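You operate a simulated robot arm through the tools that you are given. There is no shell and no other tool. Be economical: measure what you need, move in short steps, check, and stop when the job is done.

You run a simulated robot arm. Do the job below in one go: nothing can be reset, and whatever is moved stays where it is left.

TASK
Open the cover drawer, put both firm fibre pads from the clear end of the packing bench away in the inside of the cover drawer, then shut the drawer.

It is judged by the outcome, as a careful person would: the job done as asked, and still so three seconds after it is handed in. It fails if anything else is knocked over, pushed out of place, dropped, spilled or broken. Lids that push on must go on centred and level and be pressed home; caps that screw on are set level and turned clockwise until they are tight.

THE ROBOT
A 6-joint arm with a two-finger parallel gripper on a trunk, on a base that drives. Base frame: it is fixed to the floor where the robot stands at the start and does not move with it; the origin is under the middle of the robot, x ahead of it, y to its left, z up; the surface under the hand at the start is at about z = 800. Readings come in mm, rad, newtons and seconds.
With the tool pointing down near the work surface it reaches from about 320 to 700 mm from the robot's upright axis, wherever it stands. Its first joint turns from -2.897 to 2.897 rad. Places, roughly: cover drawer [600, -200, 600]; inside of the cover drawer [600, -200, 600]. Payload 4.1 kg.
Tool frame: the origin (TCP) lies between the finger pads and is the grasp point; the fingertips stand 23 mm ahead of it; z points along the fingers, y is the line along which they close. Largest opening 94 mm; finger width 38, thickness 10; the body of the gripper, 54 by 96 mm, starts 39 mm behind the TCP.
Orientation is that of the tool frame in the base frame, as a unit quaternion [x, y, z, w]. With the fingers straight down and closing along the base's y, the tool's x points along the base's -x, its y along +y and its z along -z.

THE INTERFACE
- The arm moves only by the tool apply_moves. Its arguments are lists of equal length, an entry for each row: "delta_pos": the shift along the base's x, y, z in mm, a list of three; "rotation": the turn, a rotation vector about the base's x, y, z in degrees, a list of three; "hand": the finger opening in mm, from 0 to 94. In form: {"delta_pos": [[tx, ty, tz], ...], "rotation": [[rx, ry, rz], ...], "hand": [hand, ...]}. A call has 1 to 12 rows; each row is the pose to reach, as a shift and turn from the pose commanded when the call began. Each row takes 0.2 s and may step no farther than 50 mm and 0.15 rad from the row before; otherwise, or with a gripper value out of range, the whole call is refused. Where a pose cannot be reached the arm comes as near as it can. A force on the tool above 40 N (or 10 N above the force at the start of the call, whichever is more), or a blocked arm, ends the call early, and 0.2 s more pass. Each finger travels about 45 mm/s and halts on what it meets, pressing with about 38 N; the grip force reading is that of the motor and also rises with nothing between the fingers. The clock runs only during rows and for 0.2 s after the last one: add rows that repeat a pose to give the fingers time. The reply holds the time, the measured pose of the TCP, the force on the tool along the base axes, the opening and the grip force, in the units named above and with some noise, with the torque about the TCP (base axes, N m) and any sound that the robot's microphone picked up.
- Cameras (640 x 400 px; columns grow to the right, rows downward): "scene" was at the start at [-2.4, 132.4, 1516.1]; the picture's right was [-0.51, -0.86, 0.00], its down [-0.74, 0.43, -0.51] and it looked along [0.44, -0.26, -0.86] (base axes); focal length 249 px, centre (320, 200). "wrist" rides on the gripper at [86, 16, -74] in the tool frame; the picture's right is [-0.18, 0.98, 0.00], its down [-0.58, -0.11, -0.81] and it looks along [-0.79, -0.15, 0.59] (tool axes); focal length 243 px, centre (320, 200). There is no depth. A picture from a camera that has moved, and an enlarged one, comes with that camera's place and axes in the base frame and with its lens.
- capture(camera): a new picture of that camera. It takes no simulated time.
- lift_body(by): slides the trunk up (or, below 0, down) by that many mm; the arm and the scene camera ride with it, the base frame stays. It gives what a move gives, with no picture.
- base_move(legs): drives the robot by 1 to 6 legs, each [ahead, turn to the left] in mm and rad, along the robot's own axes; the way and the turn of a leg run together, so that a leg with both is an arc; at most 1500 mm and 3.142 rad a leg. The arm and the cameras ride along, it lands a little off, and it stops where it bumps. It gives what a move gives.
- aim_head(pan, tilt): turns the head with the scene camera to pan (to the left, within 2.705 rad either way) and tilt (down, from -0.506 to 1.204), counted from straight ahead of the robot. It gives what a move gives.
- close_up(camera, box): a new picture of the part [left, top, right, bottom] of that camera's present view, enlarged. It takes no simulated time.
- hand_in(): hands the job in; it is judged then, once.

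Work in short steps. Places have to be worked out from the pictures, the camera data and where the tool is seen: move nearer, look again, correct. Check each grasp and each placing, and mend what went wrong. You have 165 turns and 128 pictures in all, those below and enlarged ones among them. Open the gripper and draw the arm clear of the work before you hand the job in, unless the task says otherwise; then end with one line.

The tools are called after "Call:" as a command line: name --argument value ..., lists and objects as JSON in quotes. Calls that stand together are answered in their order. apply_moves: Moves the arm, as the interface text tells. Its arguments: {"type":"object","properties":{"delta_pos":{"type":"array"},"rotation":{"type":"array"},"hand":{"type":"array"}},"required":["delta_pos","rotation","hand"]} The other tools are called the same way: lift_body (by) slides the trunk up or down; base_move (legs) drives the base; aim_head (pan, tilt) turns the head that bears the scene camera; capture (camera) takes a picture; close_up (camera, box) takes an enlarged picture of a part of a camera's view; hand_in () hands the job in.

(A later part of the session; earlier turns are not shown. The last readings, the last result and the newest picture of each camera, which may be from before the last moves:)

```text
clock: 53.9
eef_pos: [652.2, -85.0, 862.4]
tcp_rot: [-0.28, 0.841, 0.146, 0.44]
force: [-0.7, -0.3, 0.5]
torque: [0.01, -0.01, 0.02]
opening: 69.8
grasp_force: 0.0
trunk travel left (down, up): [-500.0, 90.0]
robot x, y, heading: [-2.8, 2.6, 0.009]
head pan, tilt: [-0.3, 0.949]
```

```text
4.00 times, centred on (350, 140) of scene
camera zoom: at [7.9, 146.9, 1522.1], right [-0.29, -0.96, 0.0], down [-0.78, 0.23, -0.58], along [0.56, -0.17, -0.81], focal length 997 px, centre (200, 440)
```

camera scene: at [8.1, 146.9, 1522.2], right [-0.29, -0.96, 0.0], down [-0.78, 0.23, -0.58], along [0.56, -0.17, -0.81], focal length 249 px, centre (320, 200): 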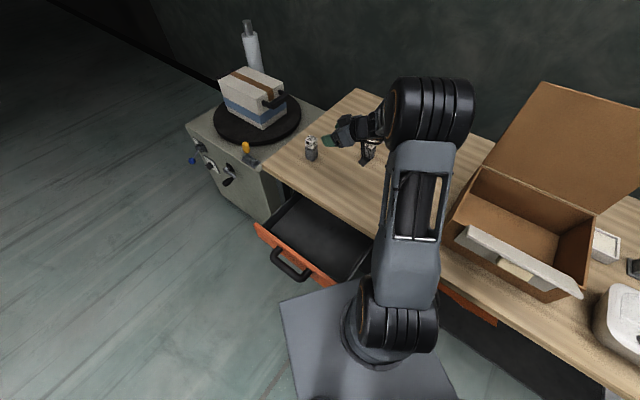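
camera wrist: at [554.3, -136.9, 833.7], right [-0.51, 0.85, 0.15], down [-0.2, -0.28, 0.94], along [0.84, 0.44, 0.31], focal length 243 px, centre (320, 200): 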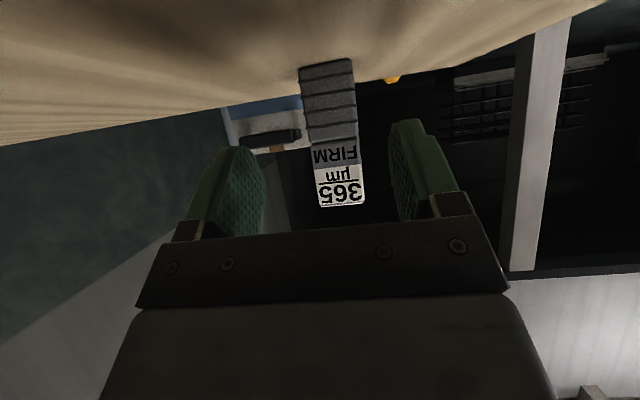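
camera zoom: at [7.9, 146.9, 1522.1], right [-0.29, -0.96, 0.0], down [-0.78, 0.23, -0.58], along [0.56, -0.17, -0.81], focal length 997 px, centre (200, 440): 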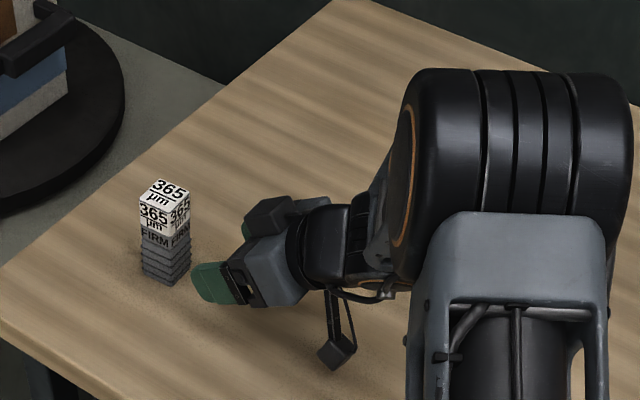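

Near face at s≈538 along the approach, as estimated. I advance 76 mm along (0.8,0.6) with a 4 mm lateral trim, then look before closing.

Call:
apply_moves --delta_pos '[[10, 13, 0], [24, 23, 0], [36, 32, 0], [48, 41, 0], [58, 49, 0]]' --rotation '[[0, 0, 0], [0, 0, 0], [0, 0, 0], [0, 0, 0], [0, 0, 0]]' --hand '[70, 70, 70, 70, 70]'

Call:
capture --camera "wrist"

Call:
close_up --camera "scene" --box '[270, 90, 430, 190]'

```text
clock: 55.0
eef_pos: [710.8, -33.2, 862.6]
tcp_rot: [-0.281, 0.841, 0.146, 0.439]
force: [0.5, 0.2, 0.7]
torque: [0.02, 0.01, 0.0]
opening: 70.1
grasp_force: 0.1
trunk travel left (down, up): [-500.0, 90.0]
robot x, y, heading: [-2.8, 0.8, 0.006]
head pan, tilt: [-0.3, 0.949]
```

```text
94 pictures are left
camera wrist: at [612.8, -87.0, 833.7], right [-0.51, 0.85, 0.15], down [-0.2, -0.28, 0.94], along [0.84, 0.44, 0.31], focal length 243 px, centre (320, 200)
```

wrist: 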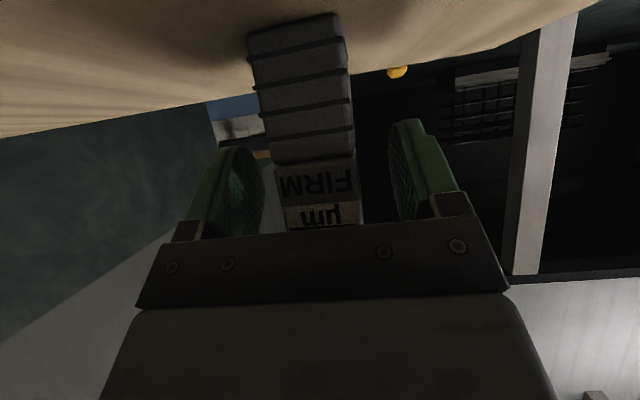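

```text
4.00 times, centred on (350, 140) of scene
camera zoom: at [7.9, 147.0, 1522.1], right [-0.29, -0.96, 0.0], down [-0.78, 0.23, -0.58], along [0.56, -0.17, -0.81], focal length 997 px, centre (200, 440)
```

zoom: 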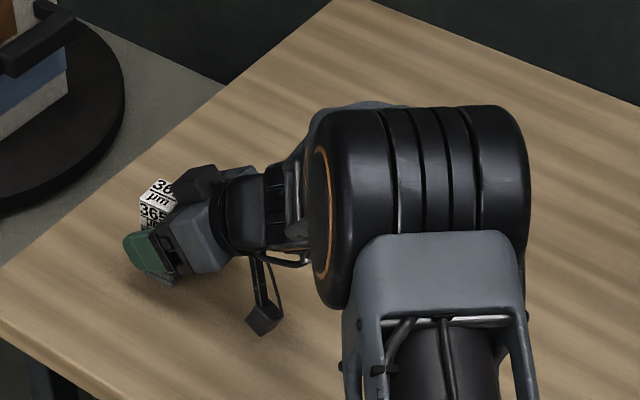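

Near face at s≈539, TCP at 549, laterally centred. Closing on the pad.

Call:
apply_moves --delta_pos '[[0, 0, 0], [0, 0, 0], [0, 0, 0], [0, 0, 0], [0, 0, 0], [0, 0, 0]]' --rotation '[[0, 0, 0], [0, 0, 0], [0, 0, 0], [0, 0, 0], [0, 0, 0], [0, 0, 0]]' --hand '[60, 48, 40, 30, 24, 24]'

Call:
capture --camera "wrist"

```text
clock: 56.5
eef_pos: [709.2, -34.5, 862.8]
tcp_rot: [-0.281, 0.841, 0.147, 0.439]
force: [-1.0, -0.1, 0.1]
torque: [0.08, 0.04, 0.03]
opening: 36.1
grasp_force: 38.4
trunk travel left (down, up): [-500.0, 90.0]
robot x, y, heading: [0.4, -0.6, 0.007]
head pan, tilt: [-0.3, 0.949]
```

```text
92 pictures are left
camera wrist: at [612.6, -87.3, 833.7], right [-0.51, 0.85, 0.15], down [-0.2, -0.28, 0.94], along [0.84, 0.44, 0.31], focal length 243 px, centre (320, 200)
```

wrist: 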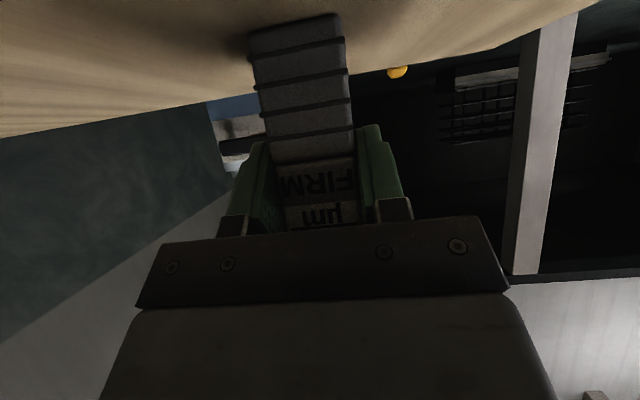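

Grip holds at 36 mm. I lift the pad 100 mm and check.

Call:
apply_moves --delta_pos '[[0, 0, 10], [0, 0, 30], [0, 0, 60], [-10, 0, 90], [-25, 0, 120]]' --rotation '[[0, 0, 0], [0, 0, 0], [0, 0, 0], [0, 0, 0], [0, 0, 0]]' --hand '[24, 24, 24, 24, 24]'

Call:
capture --camera "scene"

```text
clock: 57.6
eef_pos: [685.0, -33.9, 981.5]
tcp_rot: [-0.28, 0.841, 0.145, 0.44]
force: [-0.6, 0.2, -1.5]
torque: [0.01, 0.0, -0.02]
opening: 35.7
grasp_force: 38.0
trunk travel left (down, up): [-500.0, 90.0]
robot x, y, heading: [-0.9, 0.9, 0.01]
head pan, tilt: [-0.3, 0.949]
```

```text
91 pictures are left
camera scene: at [7.7, 147.0, 1522.1], right [-0.29, -0.96, 0.0], down [-0.78, 0.23, -0.58], along [0.56, -0.17, -0.81], focal length 249 px, centre (320, 200)
```

scene: 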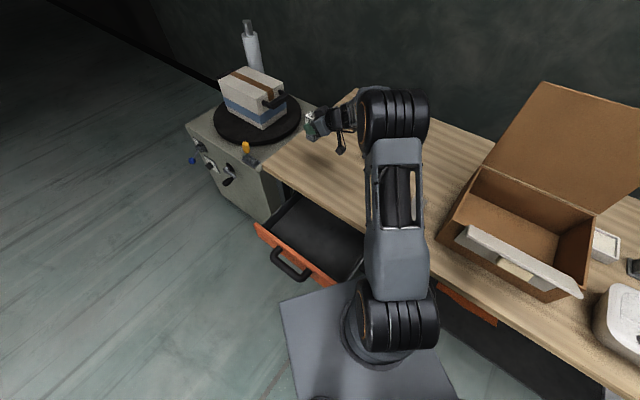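

Pad A is lifted. I zoom on the open drawer to measure its inside.

Call:
close_up --camera "scene" --box '[240, 170, 400, 300]'

```text
3.08 times, centred on (320, 235) of scene
camera zoom: at [7.7, 147.0, 1522.1], right [-0.29, -0.96, 0.0], down [-0.78, 0.23, -0.58], along [0.56, -0.17, -0.81], focal length 767 px, centre (320, 92)
```

zoom: 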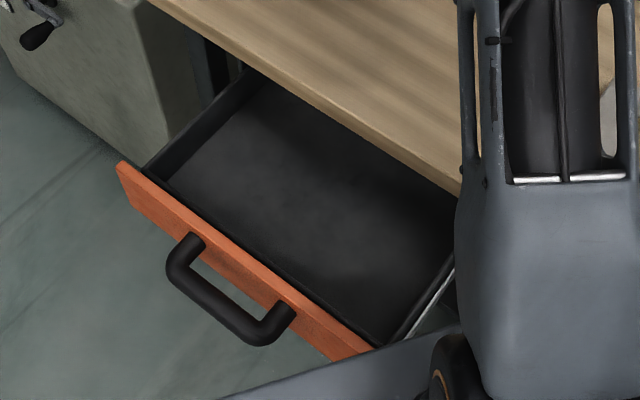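

Drawer inside spans roughly s 180–560 and n −135…−304 (open part). I move over it while pitching the tool 80° so the pad becomes nearly horizontal.

Call:
apply_moves --delta_pos '[[-21, 12, 10], [-43, 24, 20], [-64, 37, 20], [-86, 49, 20], [-107, 61, 20], [-128, 73, 20], [-150, 85, 20], [-171, 98, 20], [-193, 110, 20], [-214, 122, 20]]' --rotation '[[-4.8, 6.4, 0], [-9.6, 12.8, 0], [-14.4, 19.2, 0], [-19.2, 25.6, 0], [-24, 32, 0], [-28.8, 38.4, 0], [-33.6, 44.8, 0], [-38.4, 51.2, 0], [-43.2, 57.6, 0], [-48, 64, 0]]' --hand '[24, 24, 24, 24, 24, 24, 24, 24, 24, 24]'

Call:
capture --camera "scene"

Call:
capture --camera "wrist"

```text
clock: 59.9
eef_pos: [471.9, 87.1, 1002.7]
tcp_rot: [-0.309, 0.926, -0.069, -0.205]
force: [0.9, 0.0, -1.8]
torque: [0.01, -0.04, 0.0]
opening: 35.9
grasp_force: 38.1
trunk travel left (down, up): [-500.0, 90.0]
robot x, y, heading: [0.3, 1.0, 0.009]
head pan, tilt: [-0.3, 0.949]
```

```text
89 pictures are left
camera scene: at [8.0, 147.3, 1522.1], right [-0.29, -0.96, 0.0], down [-0.78, 0.23, -0.58], along [0.56, -0.17, -0.81], focal length 249 px, centre (320, 200)
```

scene: 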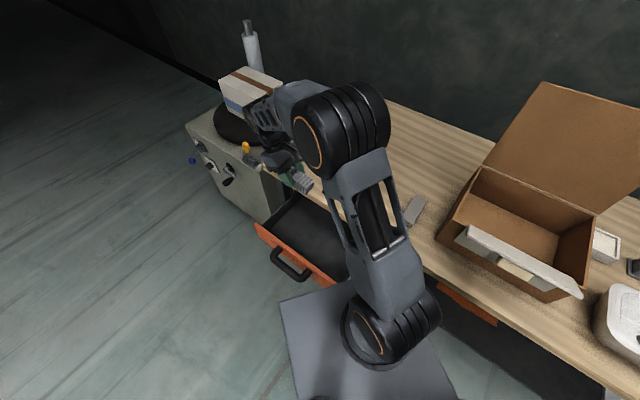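

```text
88 pictures are left
camera wrist: at [424.3, 73.2, 1106.2], right [-0.46, 0.89, -0.08], down [0.76, 0.43, 0.49], along [0.46, 0.16, -0.87], focal length 243 px, centre (320, 200)
```

wrist: 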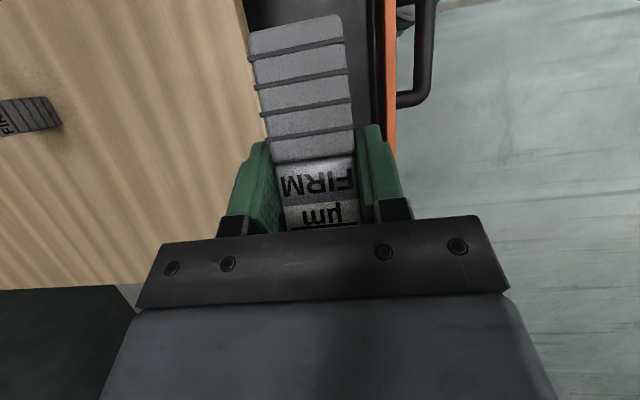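

The pad is nearly level over the drawer. I lower the trunk 280 mm straight down, then view from the wrist.

Call:
lift_body --by -180

Call:
capture --camera "wrist"

Call:
capture --camera "scene"

```text
clock: 61.9
eef_pos: [471.7, 87.3, 821.6]
tcp_rot: [-0.309, 0.927, -0.067, -0.204]
force: [0.2, 0.1, -2.0]
torque: [0.05, -0.03, 0.0]
opening: 36.2
grasp_force: 38.1
trunk travel left (down, up): [-320.0, 270.0]
robot x, y, heading: [1.7, 5.2, 0.006]
head pan, tilt: [-0.3, 0.949]
```

```text
87 pictures are left
camera wrist: at [424.4, 72.6, 926.1], right [-0.46, 0.89, -0.08], down [0.76, 0.43, 0.49], along [0.47, 0.16, -0.87], focal length 243 px, centre (320, 200)
```

wrist: 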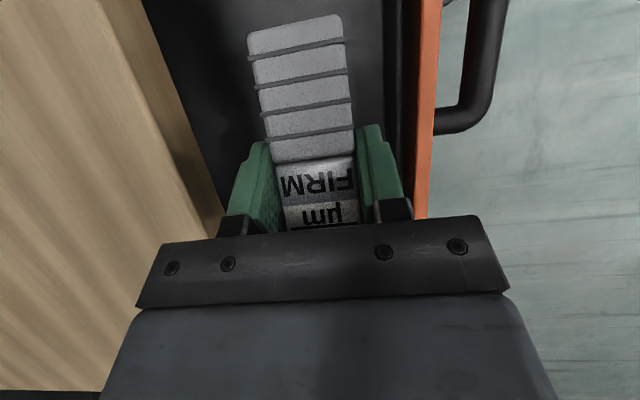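

```text
86 pictures are left
camera scene: at [7.9, 147.0, 1342.1], right [-0.29, -0.96, 0.0], down [-0.78, 0.23, -0.58], along [0.56, -0.17, -0.81], focal length 249 px, centre (320, 200)
```

scene: 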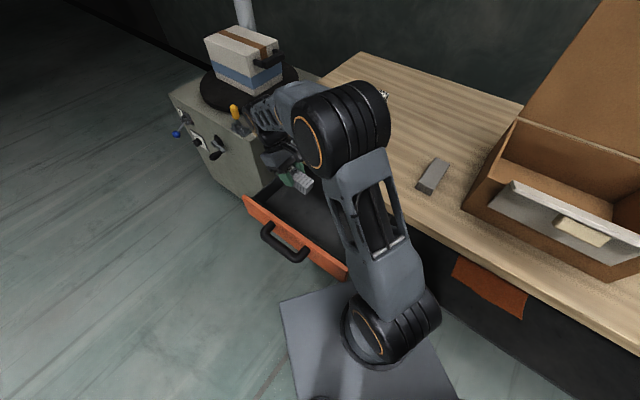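

Clearances to bench edge and drawer front are fine. I lower the trunk another 145 mm.

Call:
lift_body --by -145

Call:
apply_moves --delta_pos '[[0, 0, -5], [0, 0, -10], [0, 0, -15]]' --rotation '[[0, 0, 0], [0, 0, 0], [0, 0, 0]]' --hand '[24, 24, 24]'

Call:
capture --camera "wrist"

```text
clock: 63.6
eef_pos: [471.9, 86.8, 677.5]
tcp_rot: [-0.31, 0.926, -0.067, -0.203]
force: [0.0, -0.7, -2.1]
torque: [0.04, 0.01, 0.01]
opening: 35.7
grasp_force: 38.3
trunk travel left (down, up): [-175.0, 415.0]
robot x, y, heading: [-3.2, 0.4, 0.008]
head pan, tilt: [-0.3, 0.949]
```

```text
clock: 64.4
eef_pos: [470.0, 85.9, 662.1]
tcp_rot: [-0.309, 0.926, -0.068, -0.204]
force: [0.1, 0.3, -2.2]
torque: [0.03, -0.03, 0.0]
opening: 36.0
grasp_force: 38.3
trunk travel left (down, up): [-175.0, 415.0]
robot x, y, heading: [4.1, -1.4, 0.009]
head pan, tilt: [-0.3, 0.949]
```

```text
85 pictures are left
camera wrist: at [424.3, 72.4, 765.8], right [-0.46, 0.89, -0.08], down [0.76, 0.43, 0.49], along [0.47, 0.16, -0.87], focal length 243 px, centre (320, 200)
```

wrist: 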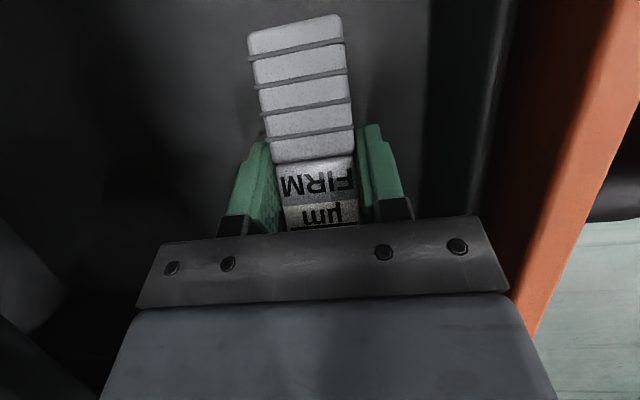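

Pad is close to the drawer floor. I step down slowly until contact shows in the force.

Call:
apply_moves --delta_pos '[[0, 0, -3], [0, 0, -6], [0, 0, -9], [0, 0, -12]]' --rotation '[[0, 0, 0], [0, 0, 0], [0, 0, 0], [0, 0, 0]]' --hand '[24, 24, 24, 24]'

```text
clock: 65.4
eef_pos: [471.5, 87.1, 650.1]
tcp_rot: [-0.309, 0.926, -0.068, -0.204]
force: [-0.3, -0.7, -1.7]
torque: [0.04, -0.02, 0.02]
opening: 35.8
grasp_force: 38.1
trunk travel left (down, up): [-175.0, 415.0]
robot x, y, heading: [2.1, 0.6, 0.003]
head pan, tilt: [-0.3, 0.949]
```

No contact yet; continuing in small steps.

Call:
apply_moves --delta_pos '[[0, 0, -2], [0, 0, -4], [0, 0, -6], [0, 0, -8], [0, 0, -10]]' --rotation '[[0, 0, 0], [0, 0, 0], [0, 0, 0], [0, 0, 0], [0, 0, 0]]' --hand '[24, 24, 24, 24, 24]'

```text
clock: 66.6
eef_pos: [470.9, 87.0, 641.5]
tcp_rot: [-0.309, 0.926, -0.069, -0.203]
force: [1.2, 0.7, 11.2]
torque: [-0.36, 0.55, 0.05]
opening: 35.7
grasp_force: 38.3
trunk travel left (down, up): [-175.0, 415.0]
robot x, y, heading: [0.4, 2.9, 0.003]
head pan, tilt: [-0.3, 0.949]
```

Contact at TCP z≈641. I open the fingers and rise a little, then look.

Call:
apply_moves --delta_pos '[[0, 0, 1], [0, 0, 1], [0, 0, 1], [0, 0, 1], [0, 0, 10], [0, 0, 40], [0, 0, 80]]' --rotation '[[0, 0, 0], [0, 0, 0], [0, 0, 0], [0, 0, 0], [0, 0, 0], [0, 0, 0], [0, 0, 0]]' --hand '[40, 50, 60, 64, 64, 64, 64]'

Call:
capture --camera "wrist"

```text
clock: 68.2
eef_pos: [471.7, 86.3, 721.8]
tcp_rot: [-0.309, 0.926, -0.068, -0.204]
force: [0.4, 0.2, 0.1]
torque: [0.0, 0.01, 0.0]
opening: 63.9
grasp_force: 0.1
trunk travel left (down, up): [-175.0, 415.0]
robot x, y, heading: [-0.2, 1.7, 0.012]
head pan, tilt: [-0.3, 0.949]
```

```text
84 pictures are left
camera wrist: at [424.2, 72.1, 825.0], right [-0.46, 0.89, -0.08], down [0.76, 0.43, 0.49], along [0.46, 0.16, -0.87], focal length 243 px, centre (320, 200)
```

wrist: 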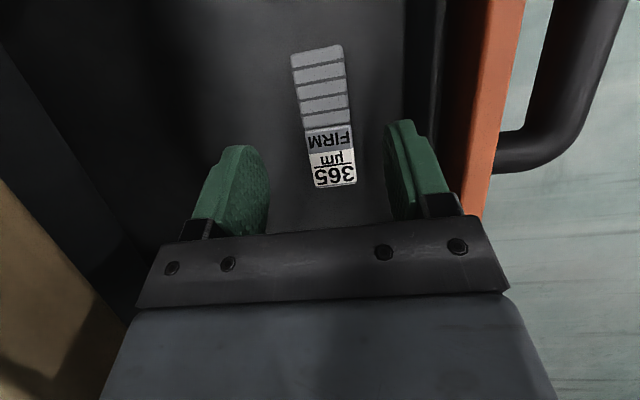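

Pad A lies flat in the drawer. I raise the trunk back and swing to pad B's pre-approach, pitching the tool back to 35°.

Call:
lift_body --by 325

Call:
apply_moves --delta_pos '[[8, -20, 0], [16, -55, 0], [25, -92, 0], [35, -130, 0], [46, -168, 0], [56, -206, 0], [67, -245, -10], [78, -283, -20], [89, -320, -30], [100, -358, -40], [108, -392, -50]]' --rotation '[[4.4, -5.8, 0], [8.7, -11.6, 0], [13.1, -17.5, 0], [17.5, -23.3, 0], [21.8, -29.1, 0], [26.2, -34.9, 0], [30.5, -40.7, 0], [34.9, -46.5, 0], [39.3, -52.4, 0], [43.6, -58.2, 0], [48, -64, 0]]' --hand '[70, 70, 70, 70, 70, 70, 70, 70, 70, 70, 70]'

Call:
capture --camera "wrist"

Call:
capture --camera "scene"

```text
clock: 71.4
eef_pos: [470.8, 87.6, 1046.3]
tcp_rot: [-0.309, 0.926, -0.068, -0.204]
force: [0.2, 0.1, 0.2]
torque: [-0.02, -0.03, -0.01]
opening: 64.0
grasp_force: 0.1
trunk travel left (down, up): [-500.0, 90.0]
robot x, y, heading: [2.2, 2.3, 0.011]
head pan, tilt: [-0.3, 0.949]
```

```text
clock: 73.8
eef_pos: [580.4, -306.8, 996.1]
tcp_rot: [-0.28, 0.84, 0.145, 0.441]
force: [0.8, 1.0, 0.4]
torque: [0.0, 0.01, -0.02]
opening: 69.8
grasp_force: 0.1
trunk travel left (down, up): [-500.0, 90.0]
robot x, y, heading: [3.5, 1.1, 0.01]
head pan, tilt: [-0.3, 0.949]
```

```text
83 pictures are left
camera wrist: at [482.2, -359.4, 967.6], right [-0.51, 0.85, 0.15], down [-0.2, -0.28, 0.94], along [0.84, 0.44, 0.32], focal length 243 px, centre (320, 200)
```

wrist: 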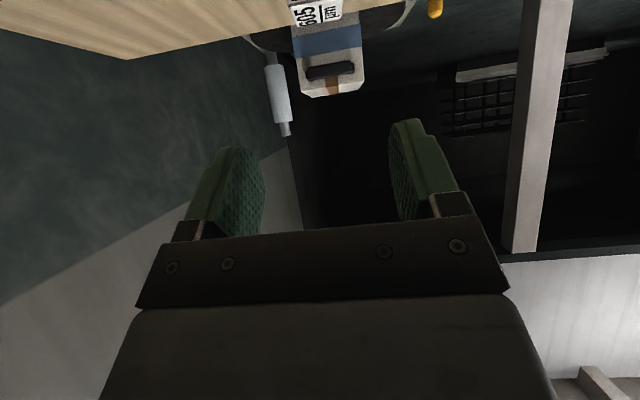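

```text
82 pictures are left
camera scene: at [8.0, 146.4, 1522.2], right [-0.29, -0.96, 0.0], down [-0.78, 0.23, -0.58], along [0.56, -0.17, -0.81], focal length 249 px, centre (320, 200)
```

scene: 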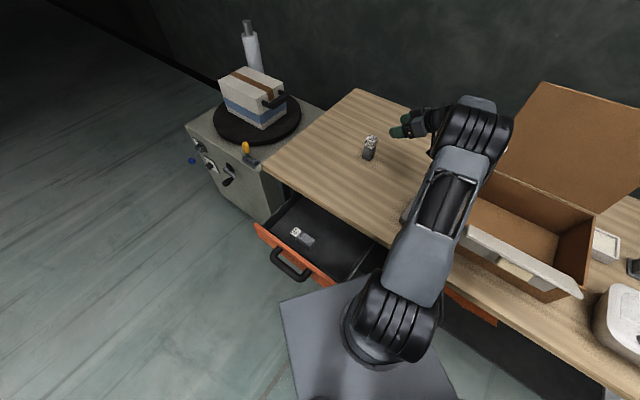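

Pad A rests in the drawer. I zoom on pad B for its position.

Call:
close_up --camera "scene" --box '[320, 90, 480, 190]'

```text
4.00 times, centred on (400, 140) of scene
camera zoom: at [8.0, 146.4, 1522.2], right [-0.29, -0.96, 0.0], down [-0.78, 0.23, -0.58], along [0.56, -0.17, -0.81], focal length 997 px, centre (0, 440)
```

zoom: 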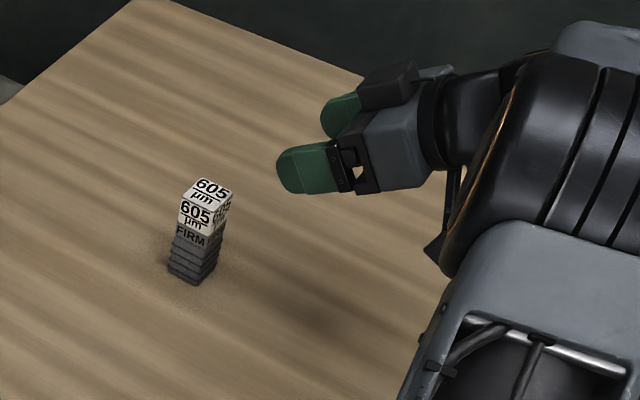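

Pad B centre ≈ (652,-253); I'm already lined up laterally. I descend to z≈862 and look.

Call:
apply_moves --delta_pos '[[0, 0, -40], [0, 0, -80], [0, 0, -110], [0, 0, -133]]' --rotation '[[0, 0, 0], [0, 0, 0], [0, 0, 0], [0, 0, 0]]' --hand '[70, 70, 70, 70]'

Call:
capture --camera "wrist"

Call:
capture --camera "scene"

```text
clock: 74.8
eef_pos: [580.0, -305.7, 863.1]
tcp_rot: [-0.281, 0.84, 0.147, 0.439]
force: [0.7, 0.4, -0.2]
torque: [0.0, 0.01, -0.05]
opening: 70.0
grasp_force: 0.1
trunk travel left (down, up): [-500.0, 90.0]
robot x, y, heading: [1.6, 3.1, 0.011]
head pan, tilt: [-0.3, 0.949]
```

```text
80 pictures are left
camera wrist: at [482.1, -357.4, 834.5], right [-0.51, 0.85, 0.15], down [-0.2, -0.28, 0.94], along [0.84, 0.44, 0.31], focal length 243 px, centre (320, 200)
```

wrist: 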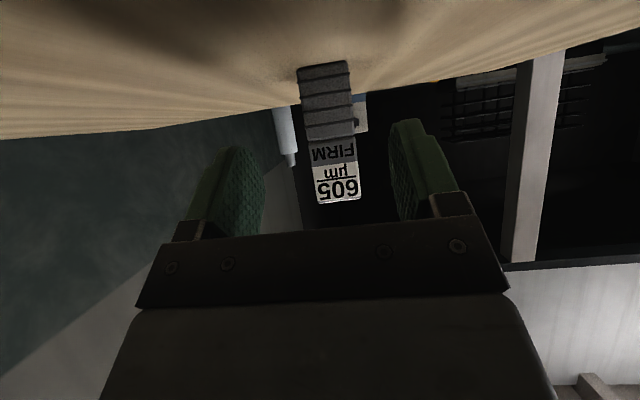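

```text
79 pictures are left
camera scene: at [7.9, 146.8, 1522.2], right [-0.29, -0.96, 0.0], down [-0.78, 0.23, -0.58], along [0.56, -0.17, -0.81], focal length 249 px, centre (320, 200)
```

scene: 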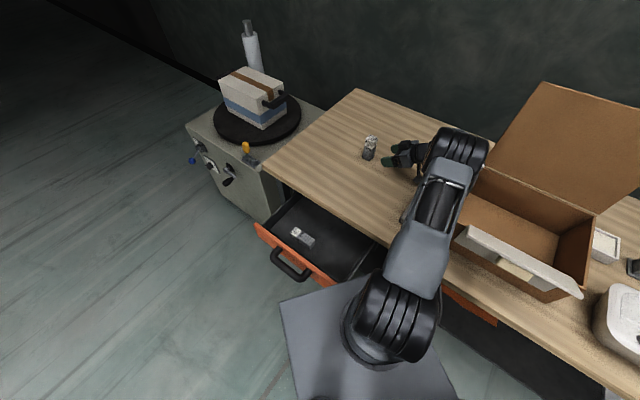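

Pad B looks aligned, near face at s≈355. I advance 84 mm with 3 mm lateral trim and check before closing.

Call:
apply_moves --delta_pos '[[10, 12, 0], [24, 22, 0], [38, 32, 0], [52, 43, 0], [65, 53, 0]]' --rotation '[[0, 0, 0], [0, 0, 0], [0, 0, 0], [0, 0, 0], [0, 0, 0]]' --hand '[70, 70, 70, 70, 70]'

Call:
capture --camera "wrist"

```text
clock: 76.0
eef_pos: [644.2, -252.5, 863.6]
tcp_rot: [-0.28, 0.841, 0.145, 0.44]
force: [1.3, -0.2, 0.3]
torque: [0.01, 0.03, 0.01]
opening: 70.0
grasp_force: 0.1
trunk travel left (down, up): [-500.0, 90.0]
robot x, y, heading: [0.5, 2.5, 0.011]
head pan, tilt: [-0.3, 0.949]
```

```text
78 pictures are left
camera wrist: at [546.8, -305.0, 834.7], right [-0.51, 0.85, 0.15], down [-0.2, -0.28, 0.94], along [0.84, 0.44, 0.31], focal length 243 px, centre (320, 200)
```

wrist: 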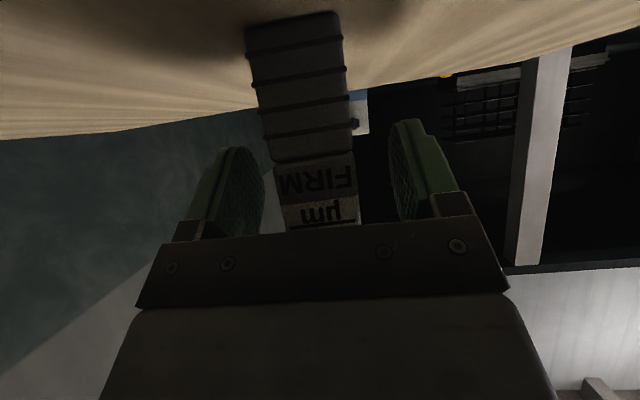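

The same picture as with pad A before its grasp. I close and lift.

Call:
apply_moves --delta_pos '[[0, 0, 0], [0, 0, 0], [0, 0, 0], [0, 0, 0], [0, 0, 0], [0, 0, 0]]' --rotation '[[0, 0, 0], [0, 0, 0], [0, 0, 0], [0, 0, 0], [0, 0, 0], [0, 0, 0]]' --hand '[60, 48, 40, 30, 24, 24]'

Call:
apply_moves --delta_pos '[[0, 0, 10], [0, 0, 30], [0, 0, 60], [0, 0, 90], [0, 0, 130]]' --rotation '[[0, 0, 0], [0, 0, 0], [0, 0, 0], [0, 0, 0], [0, 0, 0]]' --hand '[24, 24, 24, 24, 24]'

Call:
capture --camera "wrist"

```text
clock: 77.4
eef_pos: [645.6, -252.6, 864.2]
tcp_rot: [-0.281, 0.84, 0.147, 0.44]
force: [0.6, -0.5, 1.7]
torque: [-0.01, 0.01, -0.01]
opening: 35.8
grasp_force: 38.0
trunk travel left (down, up): [-500.0, 90.0]
robot x, y, heading: [2.1, 0.8, 0.008]
head pan, tilt: [-0.3, 0.949]
```

```text
clock: 78.6
eef_pos: [643.4, -252.7, 993.1]
tcp_rot: [-0.281, 0.841, 0.147, 0.439]
force: [-0.4, 0.6, -2.8]
torque: [0.01, 0.0, 0.01]
opening: 35.9
grasp_force: 38.2
trunk travel left (down, up): [-500.0, 90.0]
robot x, y, heading: [0.0, 1.5, 0.01]
head pan, tilt: [-0.3, 0.949]
```

```text
77 pictures are left
camera wrist: at [546.4, -305.5, 964.6], right [-0.51, 0.85, 0.15], down [-0.2, -0.28, 0.94], along [0.84, 0.44, 0.31], focal length 243 px, centre (320, 200)
```

wrist: 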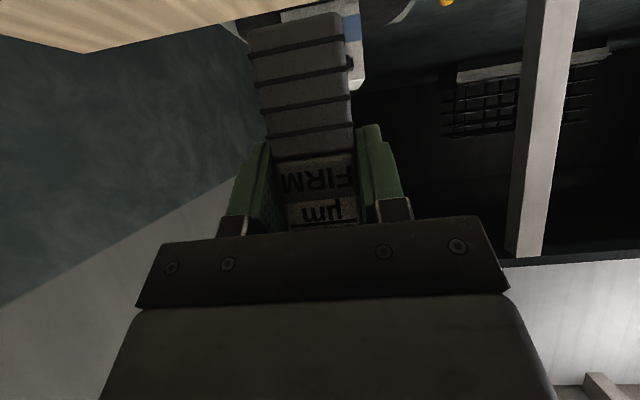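

Pad B is held firmly. I carry it over the right part of the drawer opening, pitching 80° as before.

Call:
apply_moves --delta_pos '[[-24, 24, 10], [-49, 48, 20], [-73, 73, 30], [-98, 97, 40], [-122, 121, 50], [-146, 145, 55], [-171, 169, 55], [-195, 194, 55], [-219, 218, 55], [-244, 242, 55], [-268, 266, 55]]' --rotation '[[-4.4, 5.8, 0], [-8.7, 11.6, 0], [-13.1, 17.5, 0], [-17.5, 23.3, 0], [-21.8, 29.1, 0], [-26.2, 34.9, 0], [-30.5, 40.7, 0], [-34.9, 46.5, 0], [-39.3, 52.4, 0], [-43.6, 58.2, 0], [-48, 64, 0]]' --hand '[24, 24, 24, 24, 24, 24, 24, 24, 24, 24, 24]'

Call:
capture --camera "wrist"

Call:
capture --camera "scene"

```text
clock: 81.0
eef_pos: [376.6, 15.2, 1047.5]
tcp_rot: [-0.309, 0.926, -0.07, -0.205]
force: [-0.5, 0.2, -2.5]
torque: [0.03, -0.03, 0.02]
opening: 35.9
grasp_force: 37.9
trunk travel left (down, up): [-500.0, 90.0]
robot x, y, heading: [-1.3, -0.6, 0.012]
head pan, tilt: [-0.3, 0.949]
```

```text
76 pictures are left
camera wrist: at [329.7, 0.0, 1152.1], right [-0.46, 0.89, -0.08], down [0.76, 0.43, 0.49], along [0.47, 0.16, -0.87], focal length 243 px, centre (320, 200)
```

wrist: 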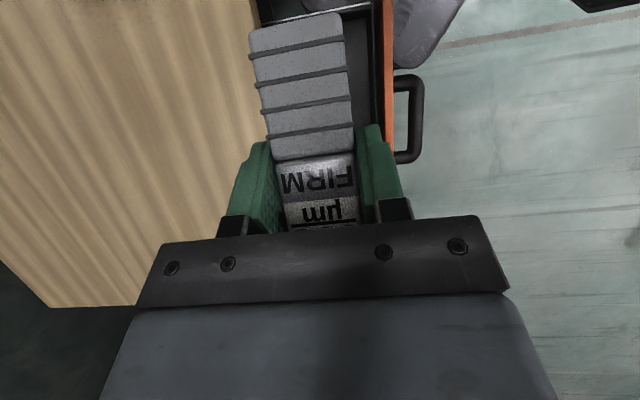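

```text
75 pictures are left
camera scene: at [7.9, 147.3, 1522.1], right [-0.29, -0.96, 0.0], down [-0.78, 0.23, -0.58], along [0.56, -0.17, -0.81], focal length 249 px, centre (320, 200)
```

scene: 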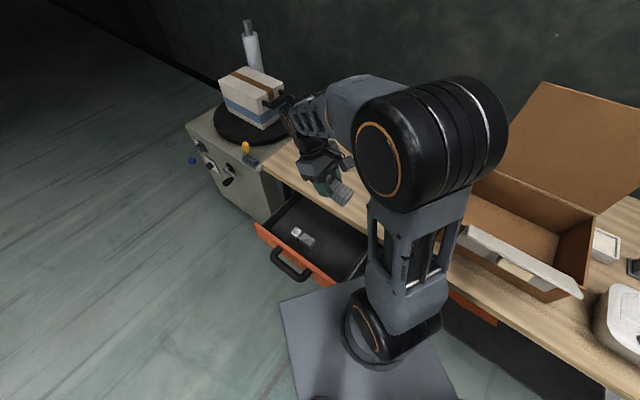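

Over the drawer's right part. I lower the trunk 180 mm, then look.

Call:
lift_body --by -200

Call:
capture --camera "wrist"

Call:
capture --camera "scene"

```text
clock: 83.1
eef_pos: [377.1, 15.0, 848.6]
tcp_rot: [-0.309, 0.926, -0.068, -0.204]
force: [-0.4, -0.2, -2.3]
torque: [0.05, 0.0, -0.01]
opening: 36.0
grasp_force: 38.1
trunk travel left (down, up): [-300.0, 290.0]
robot x, y, heading: [1.2, 3.8, 0.009]
head pan, tilt: [-0.3, 0.949]
```

```text
74 pictures are left
camera wrist: at [330.0, -0.7, 952.0], right [-0.46, 0.89, -0.08], down [0.76, 0.43, 0.49], along [0.47, 0.16, -0.87], focal length 243 px, centre (320, 200)
```

wrist: 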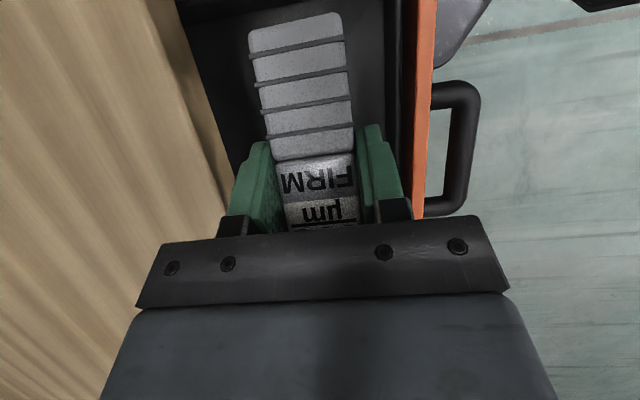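

```text
73 pictures are left
camera scene: at [7.9, 147.0, 1322.1], right [-0.29, -0.96, 0.0], down [-0.78, 0.23, -0.58], along [0.56, -0.17, -0.81], focal length 249 px, centre (320, 200)
```

scene: 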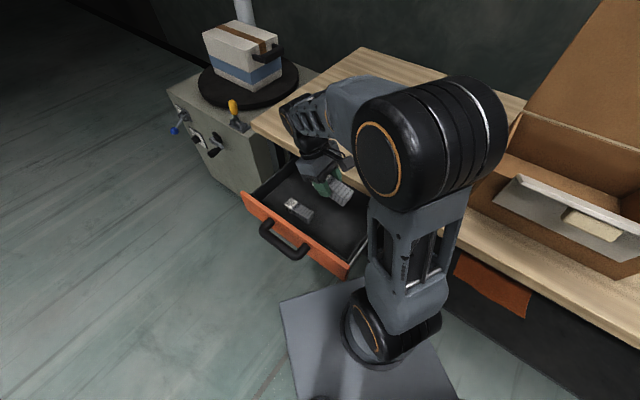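

Aligned well. Lowering the trunk 165 mm more, then stepping down.

Call:
lift_body --by -165

Call:
apply_moves --delta_pos '[[0, 0, -6], [0, 0, -12], [0, 0, -18], [0, 0, -24], [0, 0, -30], [0, 0, -34], [0, 0, -37]]' --rotation '[[0, 0, 0], [0, 0, 0], [0, 0, 0], [0, 0, 0], [0, 0, 0], [0, 0, 0], [0, 0, 0]]' --hand '[24, 24, 24, 24, 24, 24, 24]'

Call:
capture --camera "wrist"

```text
clock: 85.0
eef_pos: [377.6, 12.6, 683.8]
tcp_rot: [-0.308, 0.927, -0.068, -0.203]
force: [0.1, -0.4, -1.9]
torque: [0.08, -0.04, 0.0]
opening: 35.9
grasp_force: 37.5
trunk travel left (down, up): [-135.0, 455.0]
robot x, y, heading: [-2.4, 1.1, 0.01]
head pan, tilt: [-0.3, 0.949]
```

```text
clock: 86.6
eef_pos: [376.3, 13.4, 645.9]
tcp_rot: [-0.309, 0.926, -0.068, -0.204]
force: [0.5, 0.7, -1.7]
torque: [0.01, -0.02, 0.02]
opening: 35.8
grasp_force: 38.0
trunk travel left (down, up): [-135.0, 455.0]
robot x, y, heading: [1.9, 0.9, 0.008]
head pan, tilt: [-0.3, 0.949]
```

```text
72 pictures are left
camera wrist: at [329.9, -0.9, 750.0], right [-0.46, 0.89, -0.08], down [0.76, 0.43, 0.49], along [0.47, 0.16, -0.87], focal length 243 px, centre (320, 200)
```

wrist: 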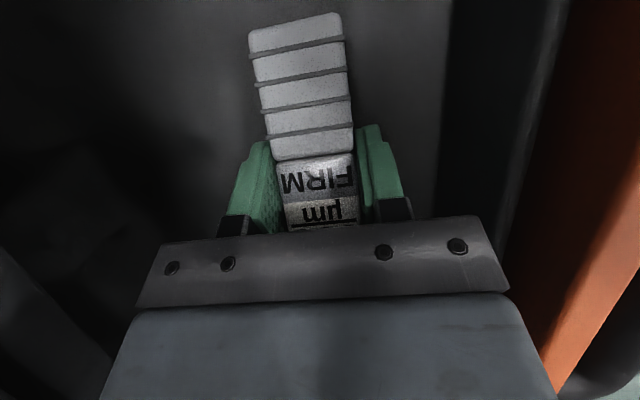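

A few more millimetres to the floor, then release and rise.

Call:
apply_moves --delta_pos '[[0, 0, -2], [0, 0, -4], [0, 0, -4]]' --rotation '[[0, 0, 0], [0, 0, 0], [0, 0, 0]]' --hand '[24, 24, 24]'

Call:
apply_moves --delta_pos '[[0, 0, 0], [0, 0, 0], [0, 0, 0], [0, 0, 0], [0, 0, 10], [0, 0, 40], [0, 0, 80], [0, 0, 120]]' --rotation '[[0, 0, 0], [0, 0, 0], [0, 0, 0], [0, 0, 0], [0, 0, 0], [0, 0, 0], [0, 0, 0], [0, 0, 0]]' --hand '[40, 50, 60, 64, 64, 64, 64, 64]'

Call:
capture --camera "wrist"

```text
clock: 87.4
eef_pos: [377.2, 14.2, 642.5]
tcp_rot: [-0.309, 0.927, -0.069, -0.203]
force: [1.1, 1.1, 11.0]
torque: [-0.38, 0.57, -0.03]
opening: 35.7
grasp_force: 37.9
trunk travel left (down, up): [-135.0, 455.0]
robot x, y, heading: [-0.2, 2.0, 0.009]
head pan, tilt: [-0.3, 0.949]
```

```text
clock: 89.2
eef_pos: [376.9, 13.8, 763.7]
tcp_rot: [-0.31, 0.926, -0.068, -0.203]
force: [0.0, -0.9, -0.1]
torque: [-0.02, -0.01, -0.01]
opening: 64.0
grasp_force: 0.1
trunk travel left (down, up): [-135.0, 455.0]
robot x, y, heading: [-3.9, 0.2, 0.009]
head pan, tilt: [-0.3, 0.949]
```

```text
71 pictures are left
camera wrist: at [330.0, -0.6, 866.9], right [-0.46, 0.89, -0.08], down [0.76, 0.43, 0.49], along [0.47, 0.16, -0.87], focal length 243 px, centre (320, 200)
```

wrist: 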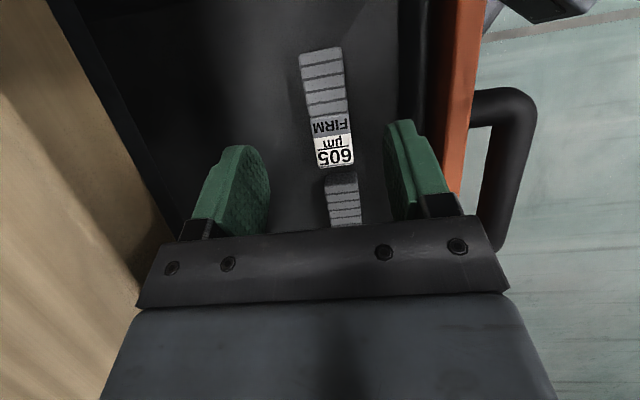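

Both pads lie flat in the drawer. To close it I go back to the handle attitude: raise the trunk, then undo pitch and yaw.

Call:
lift_body --by 365

Call:
apply_moves --delta_pos '[[10, -10, -10], [20, -20, -20], [30, -30, -35], [40, -40, -50]]' --rotation '[[3.75, -5, 0], [7.5, -10, 0], [11.25, -15, 0], [15, -20, 0]]' --hand '[64, 64, 64, 64]'

Call:
apply_moves --delta_pos '[[2, -10, -2], [4, -20, -4], [6, -30, -6], [8, -40, -8], [8, -55, -10]]' --rotation '[[0, 0, -7.4], [0, 0, -14.8], [0, 0, -22.1], [0, 0, -29.5], [0, 0, -36.9]]' --hand '[64, 64, 64, 64, 64]'

```text
clock: 92.8
eef_pos: [377.3, 14.5, 1128.5]
tcp_rot: [-0.309, 0.927, -0.068, -0.204]
force: [0.7, -0.3, 0.4]
torque: [0.01, 0.03, 0.02]
opening: 63.9
grasp_force: 0.1
trunk travel left (down, up): [-500.0, 90.0]
robot x, y, heading: [-2.1, 2.8, 0.009]
head pan, tilt: [-0.3, 0.949]
```

```text
clock: 93.8
eef_pos: [417.3, -25.2, 1077.4]
tcp_rot: [-0.317, 0.949, -0.001, 0.003]
force: [0.4, 0.0, -0.6]
torque: [0.02, -0.02, 0.0]
opening: 64.0
grasp_force: 0.0
trunk travel left (down, up): [-500.0, 90.0]
robot x, y, heading: [0.4, 1.9, 0.008]
head pan, tilt: [-0.3, 0.949]
```

```text
clock: 95.0
eef_pos: [425.2, -80.1, 1068.3]
tcp_rot: [0.001, 1.0, 0.0, 0.001]
force: [0.1, 0.9, -0.1]
torque: [0.01, -0.03, 0.0]
opening: 64.1
grasp_force: 0.1
trunk travel left (down, up): [-500.0, 90.0]
robot x, y, heading: [0.2, 4.9, 0.006]
head pan, tilt: [-0.3, 0.949]
```

Now the 12-row turn to the handle attitude, moving in front of the drawer handle.

Call:
apply_moves --delta_pos '[[-10, 25, -9], [-20, 51, -18], [-30, 76, -27], [-41, 101, -36], [-51, 127, -45], [-61, 152, -54], [-71, 177, -63], [-81, 203, -72], [-92, 228, -81], [-102, 253, -90], [-112, 279, -99], [-122, 304, -108]]' --rotation '[[-7.22, -2.41, 2.41], [-14.43, -4.82, 4.82], [-21.65, -7.22, 7.22], [-28.87, -9.63, 9.63], [-36.08, -12.04, 12.04], [-43.3, -14.45, 14.45], [-50.52, -16.86, 16.86], [-57.73, -19.27, 19.27], [-64.95, -21.67, 21.67], [-72.17, -24.08, 24.08], [-79.38, -26.49, 26.49], [-86.6, -28.9, 28.9]]' --hand '[66, 66, 66, 66, 66, 66, 66, 66, 66, 66, 66, 66]'

Call:
lift_body --by -300

Call:
capture --camera "wrist"

Call:
capture --camera "scene"

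```text
clock: 97.6
eef_pos: [303.0, 223.9, 959.6]
tcp_rot: [0.225, -0.669, 0.672, -0.226]
force: [0.0, 0.7, 0.9]
torque: [-0.03, 0.0, 0.01]
opening: 65.9
grasp_force: 0.0
trunk travel left (down, up): [-500.0, 90.0]
robot x, y, heading: [0.6, -0.8, 0.015]
head pan, tilt: [-0.3, 0.949]
```

```text
clock: 100.6
eef_pos: [303.4, 222.7, 659.9]
tcp_rot: [-0.225, 0.671, -0.67, 0.225]
force: [-0.2, 0.0, 0.2]
torque: [0.0, 0.02, -0.01]
opening: 66.0
grasp_force: 0.1
trunk travel left (down, up): [-200.0, 390.0]
robot x, y, heading: [-0.9, 3.4, 0.007]
head pan, tilt: [-0.3, 0.949]
```

```text
70 pictures are left
camera wrist: at [190.0, 230.7, 643.2], right [0.15, 0.11, -0.98], down [-0.02, 0.99, 0.11], along [0.99, 0.01, 0.15], focal length 243 px, centre (320, 200)
```

wrist: 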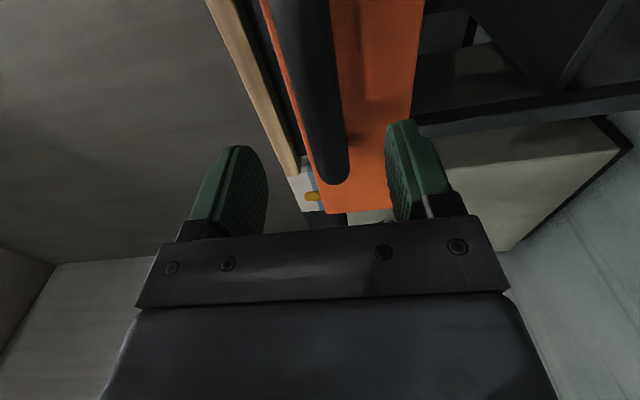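

```text
69 pictures are left
camera scene: at [7.8, 147.1, 1222.1], right [-0.29, -0.96, 0.0], down [-0.78, 0.23, -0.58], along [0.56, -0.17, -0.81], focal length 249 px, centre (320, 200)
```

scene: 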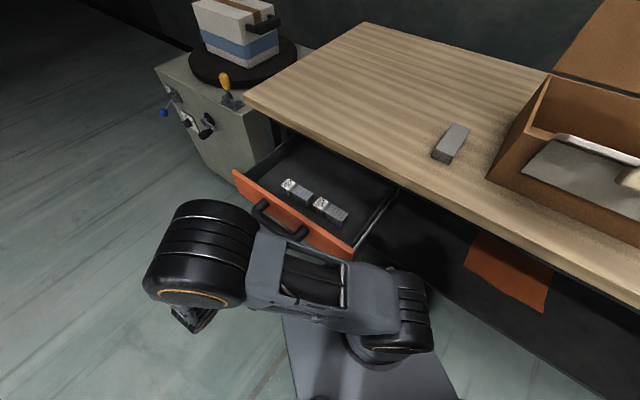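

Exactly the pose I left the handle from. I advance 70 mm back onto the bar and grip it.

Call:
apply_moves --delta_pos '[[12, -16, 0], [24, -32, 0], [36, -48, 0], [42, -56, 0], [42, -56, 0], [42, -56, 0], [42, -56, 0]]' --rotation '[[0, 0, 0], [0, 0, 0], [0, 0, 0], [0, 0, 0], [0, 0, 0], [0, 0, 0], [0, 0, 0]]' --hand '[66, 66, 66, 66, 46, 26, 10]'

```text
clock: 102.2
eef_pos: [346.2, 166.5, 660.6]
tcp_rot: [0.226, -0.67, 0.671, -0.226]
force: [0.5, -1.5, 4.3]
torque: [-0.02, 0.0, 0.18]
opening: 27.8
grasp_force: 36.0
trunk travel left (down, up): [-200.0, 390.0]
robot x, y, heading: [-2.4, 2.0, 0.006]
head pan, tilt: [-0.3, 0.949]
```

Bar gripped. I push in slowly along the line from which it came, first half.

Call:
apply_moves --delta_pos '[[5, -7, 0], [11, -15, 0], [17, -23, 0], [23, -32, 0], [29, -40, 0], [35, -48, 0], [41, -56, 0], [47, -64, 0], [53, -73, 0], [58, -81, 0]]' --rotation '[[0, 0, 0], [0, 0, 0], [0, 0, 0], [0, 0, 0], [0, 0, 0], [0, 0, 0], [0, 0, 0], [0, 0, 0], [0, 0, 0], [0, 0, 0]]' --hand '[10, 10, 10, 10, 10, 10, 10, 10, 10, 10]'

```text
clock: 104.4
eef_pos: [404.3, 85.7, 660.6]
tcp_rot: [0.224, -0.67, 0.671, -0.225]
force: [0.1, 5.7, 5.8]
torque: [-0.16, 0.4, -0.47]
opening: 27.6
grasp_force: 44.7
trunk travel left (down, up): [-200.0, 390.0]
robot x, y, heading: [-0.2, -3.0, 0.005]
head pan, tilt: [-0.3, 0.949]
```

Low forces. Pushing the second half, to just short of the closed position.

Call:
apply_moves --delta_pos '[[6, -8, 0], [12, -16, 0], [18, -24, 0], [24, -33, 0], [30, -41, 0], [36, -49, 0], [42, -57, 0], [48, -66, 0], [54, -75, 0], [60, -83, 0], [64, -88, 0]]' --rotation '[[0, 0, 0], [0, 0, 0], [0, 0, 0], [0, 0, 0], [0, 0, 0], [0, 0, 0], [0, 0, 0], [0, 0, 0], [0, 0, 0], [0, 0, 0], [0, 0, 0]]' --hand '[10, 10, 10, 10, 10, 10, 10, 10, 10, 10, 10]'

Call:
capture --camera "wrist"

```text
clock: 106.8
eef_pos: [468.6, -1.1, 659.9]
tcp_rot: [0.225, -0.67, 0.671, -0.225]
force: [-2.0, 4.8, 6.6]
torque: [0.06, 0.18, -0.32]
opening: 27.8
grasp_force: 45.1
trunk travel left (down, up): [-200.0, 390.0]
robot x, y, heading: [-2.9, -0.2, 0.008]
head pan, tilt: [-0.3, 0.949]
```

```text
68 pictures are left
camera wrist: at [353.8, 5.9, 643.3], right [0.15, 0.11, -0.98], down [-0.02, 0.99, 0.11], along [0.99, 0.01, 0.15], focal length 243 px, centre (320, 200)
```

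wrist: 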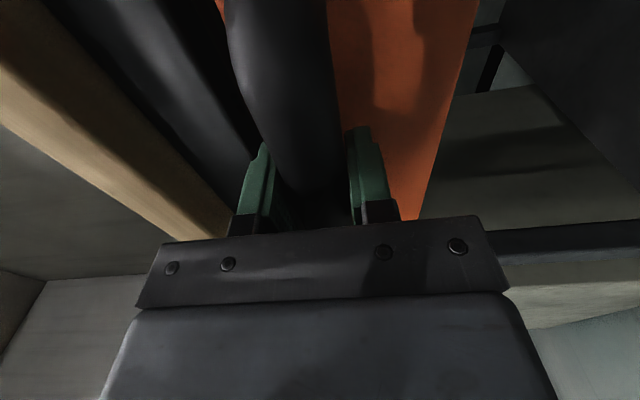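

A few millimetres remain; I push gently until resistance shows the stop.

Call:
apply_moves --delta_pos '[[1, -1.5, 0], [2, -3, 0], [3, -4.5, 0], [4, -6, 0], [5, -7.5, 0], [6, -9, 0]]' --rotation '[[0, 0, 0], [0, 0, 0], [0, 0, 0], [0, 0, 0], [0, 0, 0], [0, 0, 0]]' --hand '[10, 10, 10, 10, 10, 10]'

```text
clock: 108.2
eef_pos: [472.6, -10.1, 660.0]
tcp_rot: [0.226, -0.669, 0.671, -0.226]
force: [-17.7, 26.9, -0.1]
torque: [0.32, -0.37, 0.13]
opening: 27.8
grasp_force: 45.6
trunk travel left (down, up): [-200.0, 390.0]
robot x, y, heading: [-0.1, 1.9, 0.01]
head pan, tilt: [-0.3, 0.949]
```

The stop is reached (about 32 N, slightly past the original gripping spot). I ease off, open, and withdraw straight out.

Call:
apply_moves --delta_pos '[[-2, 3, 0], [-2, 3, 0], [-2, 3, 0], [-2, 3, 0], [-14, 19, 0], [-32, 43, 0], [-56, 75, 0], [-74, 99, 0]]' --rotation '[[0, 0, 0], [0, 0, 0], [0, 0, 0], [0, 0, 0], [0, 0, 0], [0, 0, 0], [0, 0, 0], [0, 0, 0]]' --hand '[40, 56, 66, 66, 66, 66, 66, 66]'

Call:
base_move --legs '[[-300, 0]]'

Call:
capture --camera "scene"

Call:
capture --camera "wrist"

```text
clock: 110.0
eef_pos: [399.8, 86.6, 660.4]
tcp_rot: [-0.225, 0.671, -0.67, 0.225]
force: [1.1, 0.1, 0.1]
torque: [-0.01, -0.03, -0.01]
opening: 66.0
grasp_force: 0.0
trunk travel left (down, up): [-200.0, 390.0]
robot x, y, heading: [-1.8, 1.8, 0.008]
head pan, tilt: [-0.3, 0.949]
```

```text
clock: 112.0
eef_pos: [100.8, 85.1, 660.9]
tcp_rot: [0.225, -0.67, 0.671, -0.224]
force: [0.4, 0.9, -0.2]
torque: [-0.01, 0.0, -0.02]
opening: 66.1
grasp_force: 0.0
trunk travel left (down, up): [-200.0, 390.0]
robot x, y, heading: [-298.3, 0.2, 0.007]
head pan, tilt: [-0.3, 0.949]
```

```text
67 pictures are left
camera scene: at [-291.9, 144.2, 1222.1], right [-0.29, -0.96, 0.0], down [-0.78, 0.23, -0.58], along [0.56, -0.17, -0.81], focal length 249 px, centre (320, 200)
```

scene: 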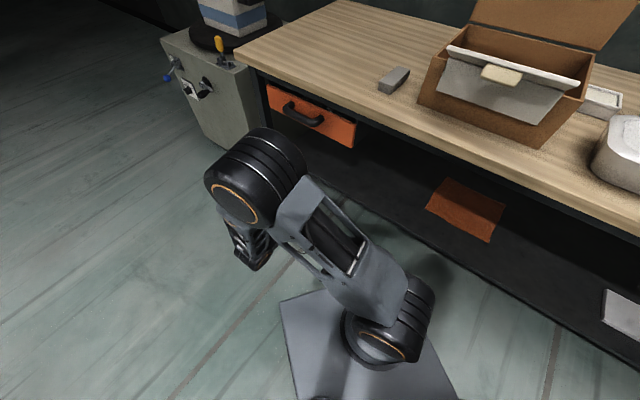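

```text
66 pictures are left
camera wrist: at [-13.5, 93.0, 643.9], right [0.15, 0.11, -0.98], down [-0.02, 0.99, 0.11], along [0.99, 0.01, 0.15], focal length 243 px, centre (320, 200)
```

wrist: 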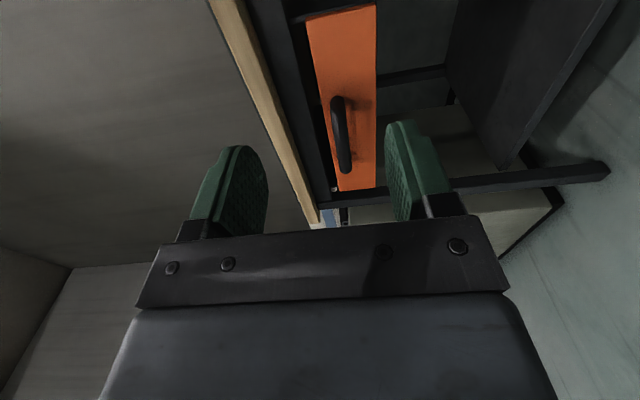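

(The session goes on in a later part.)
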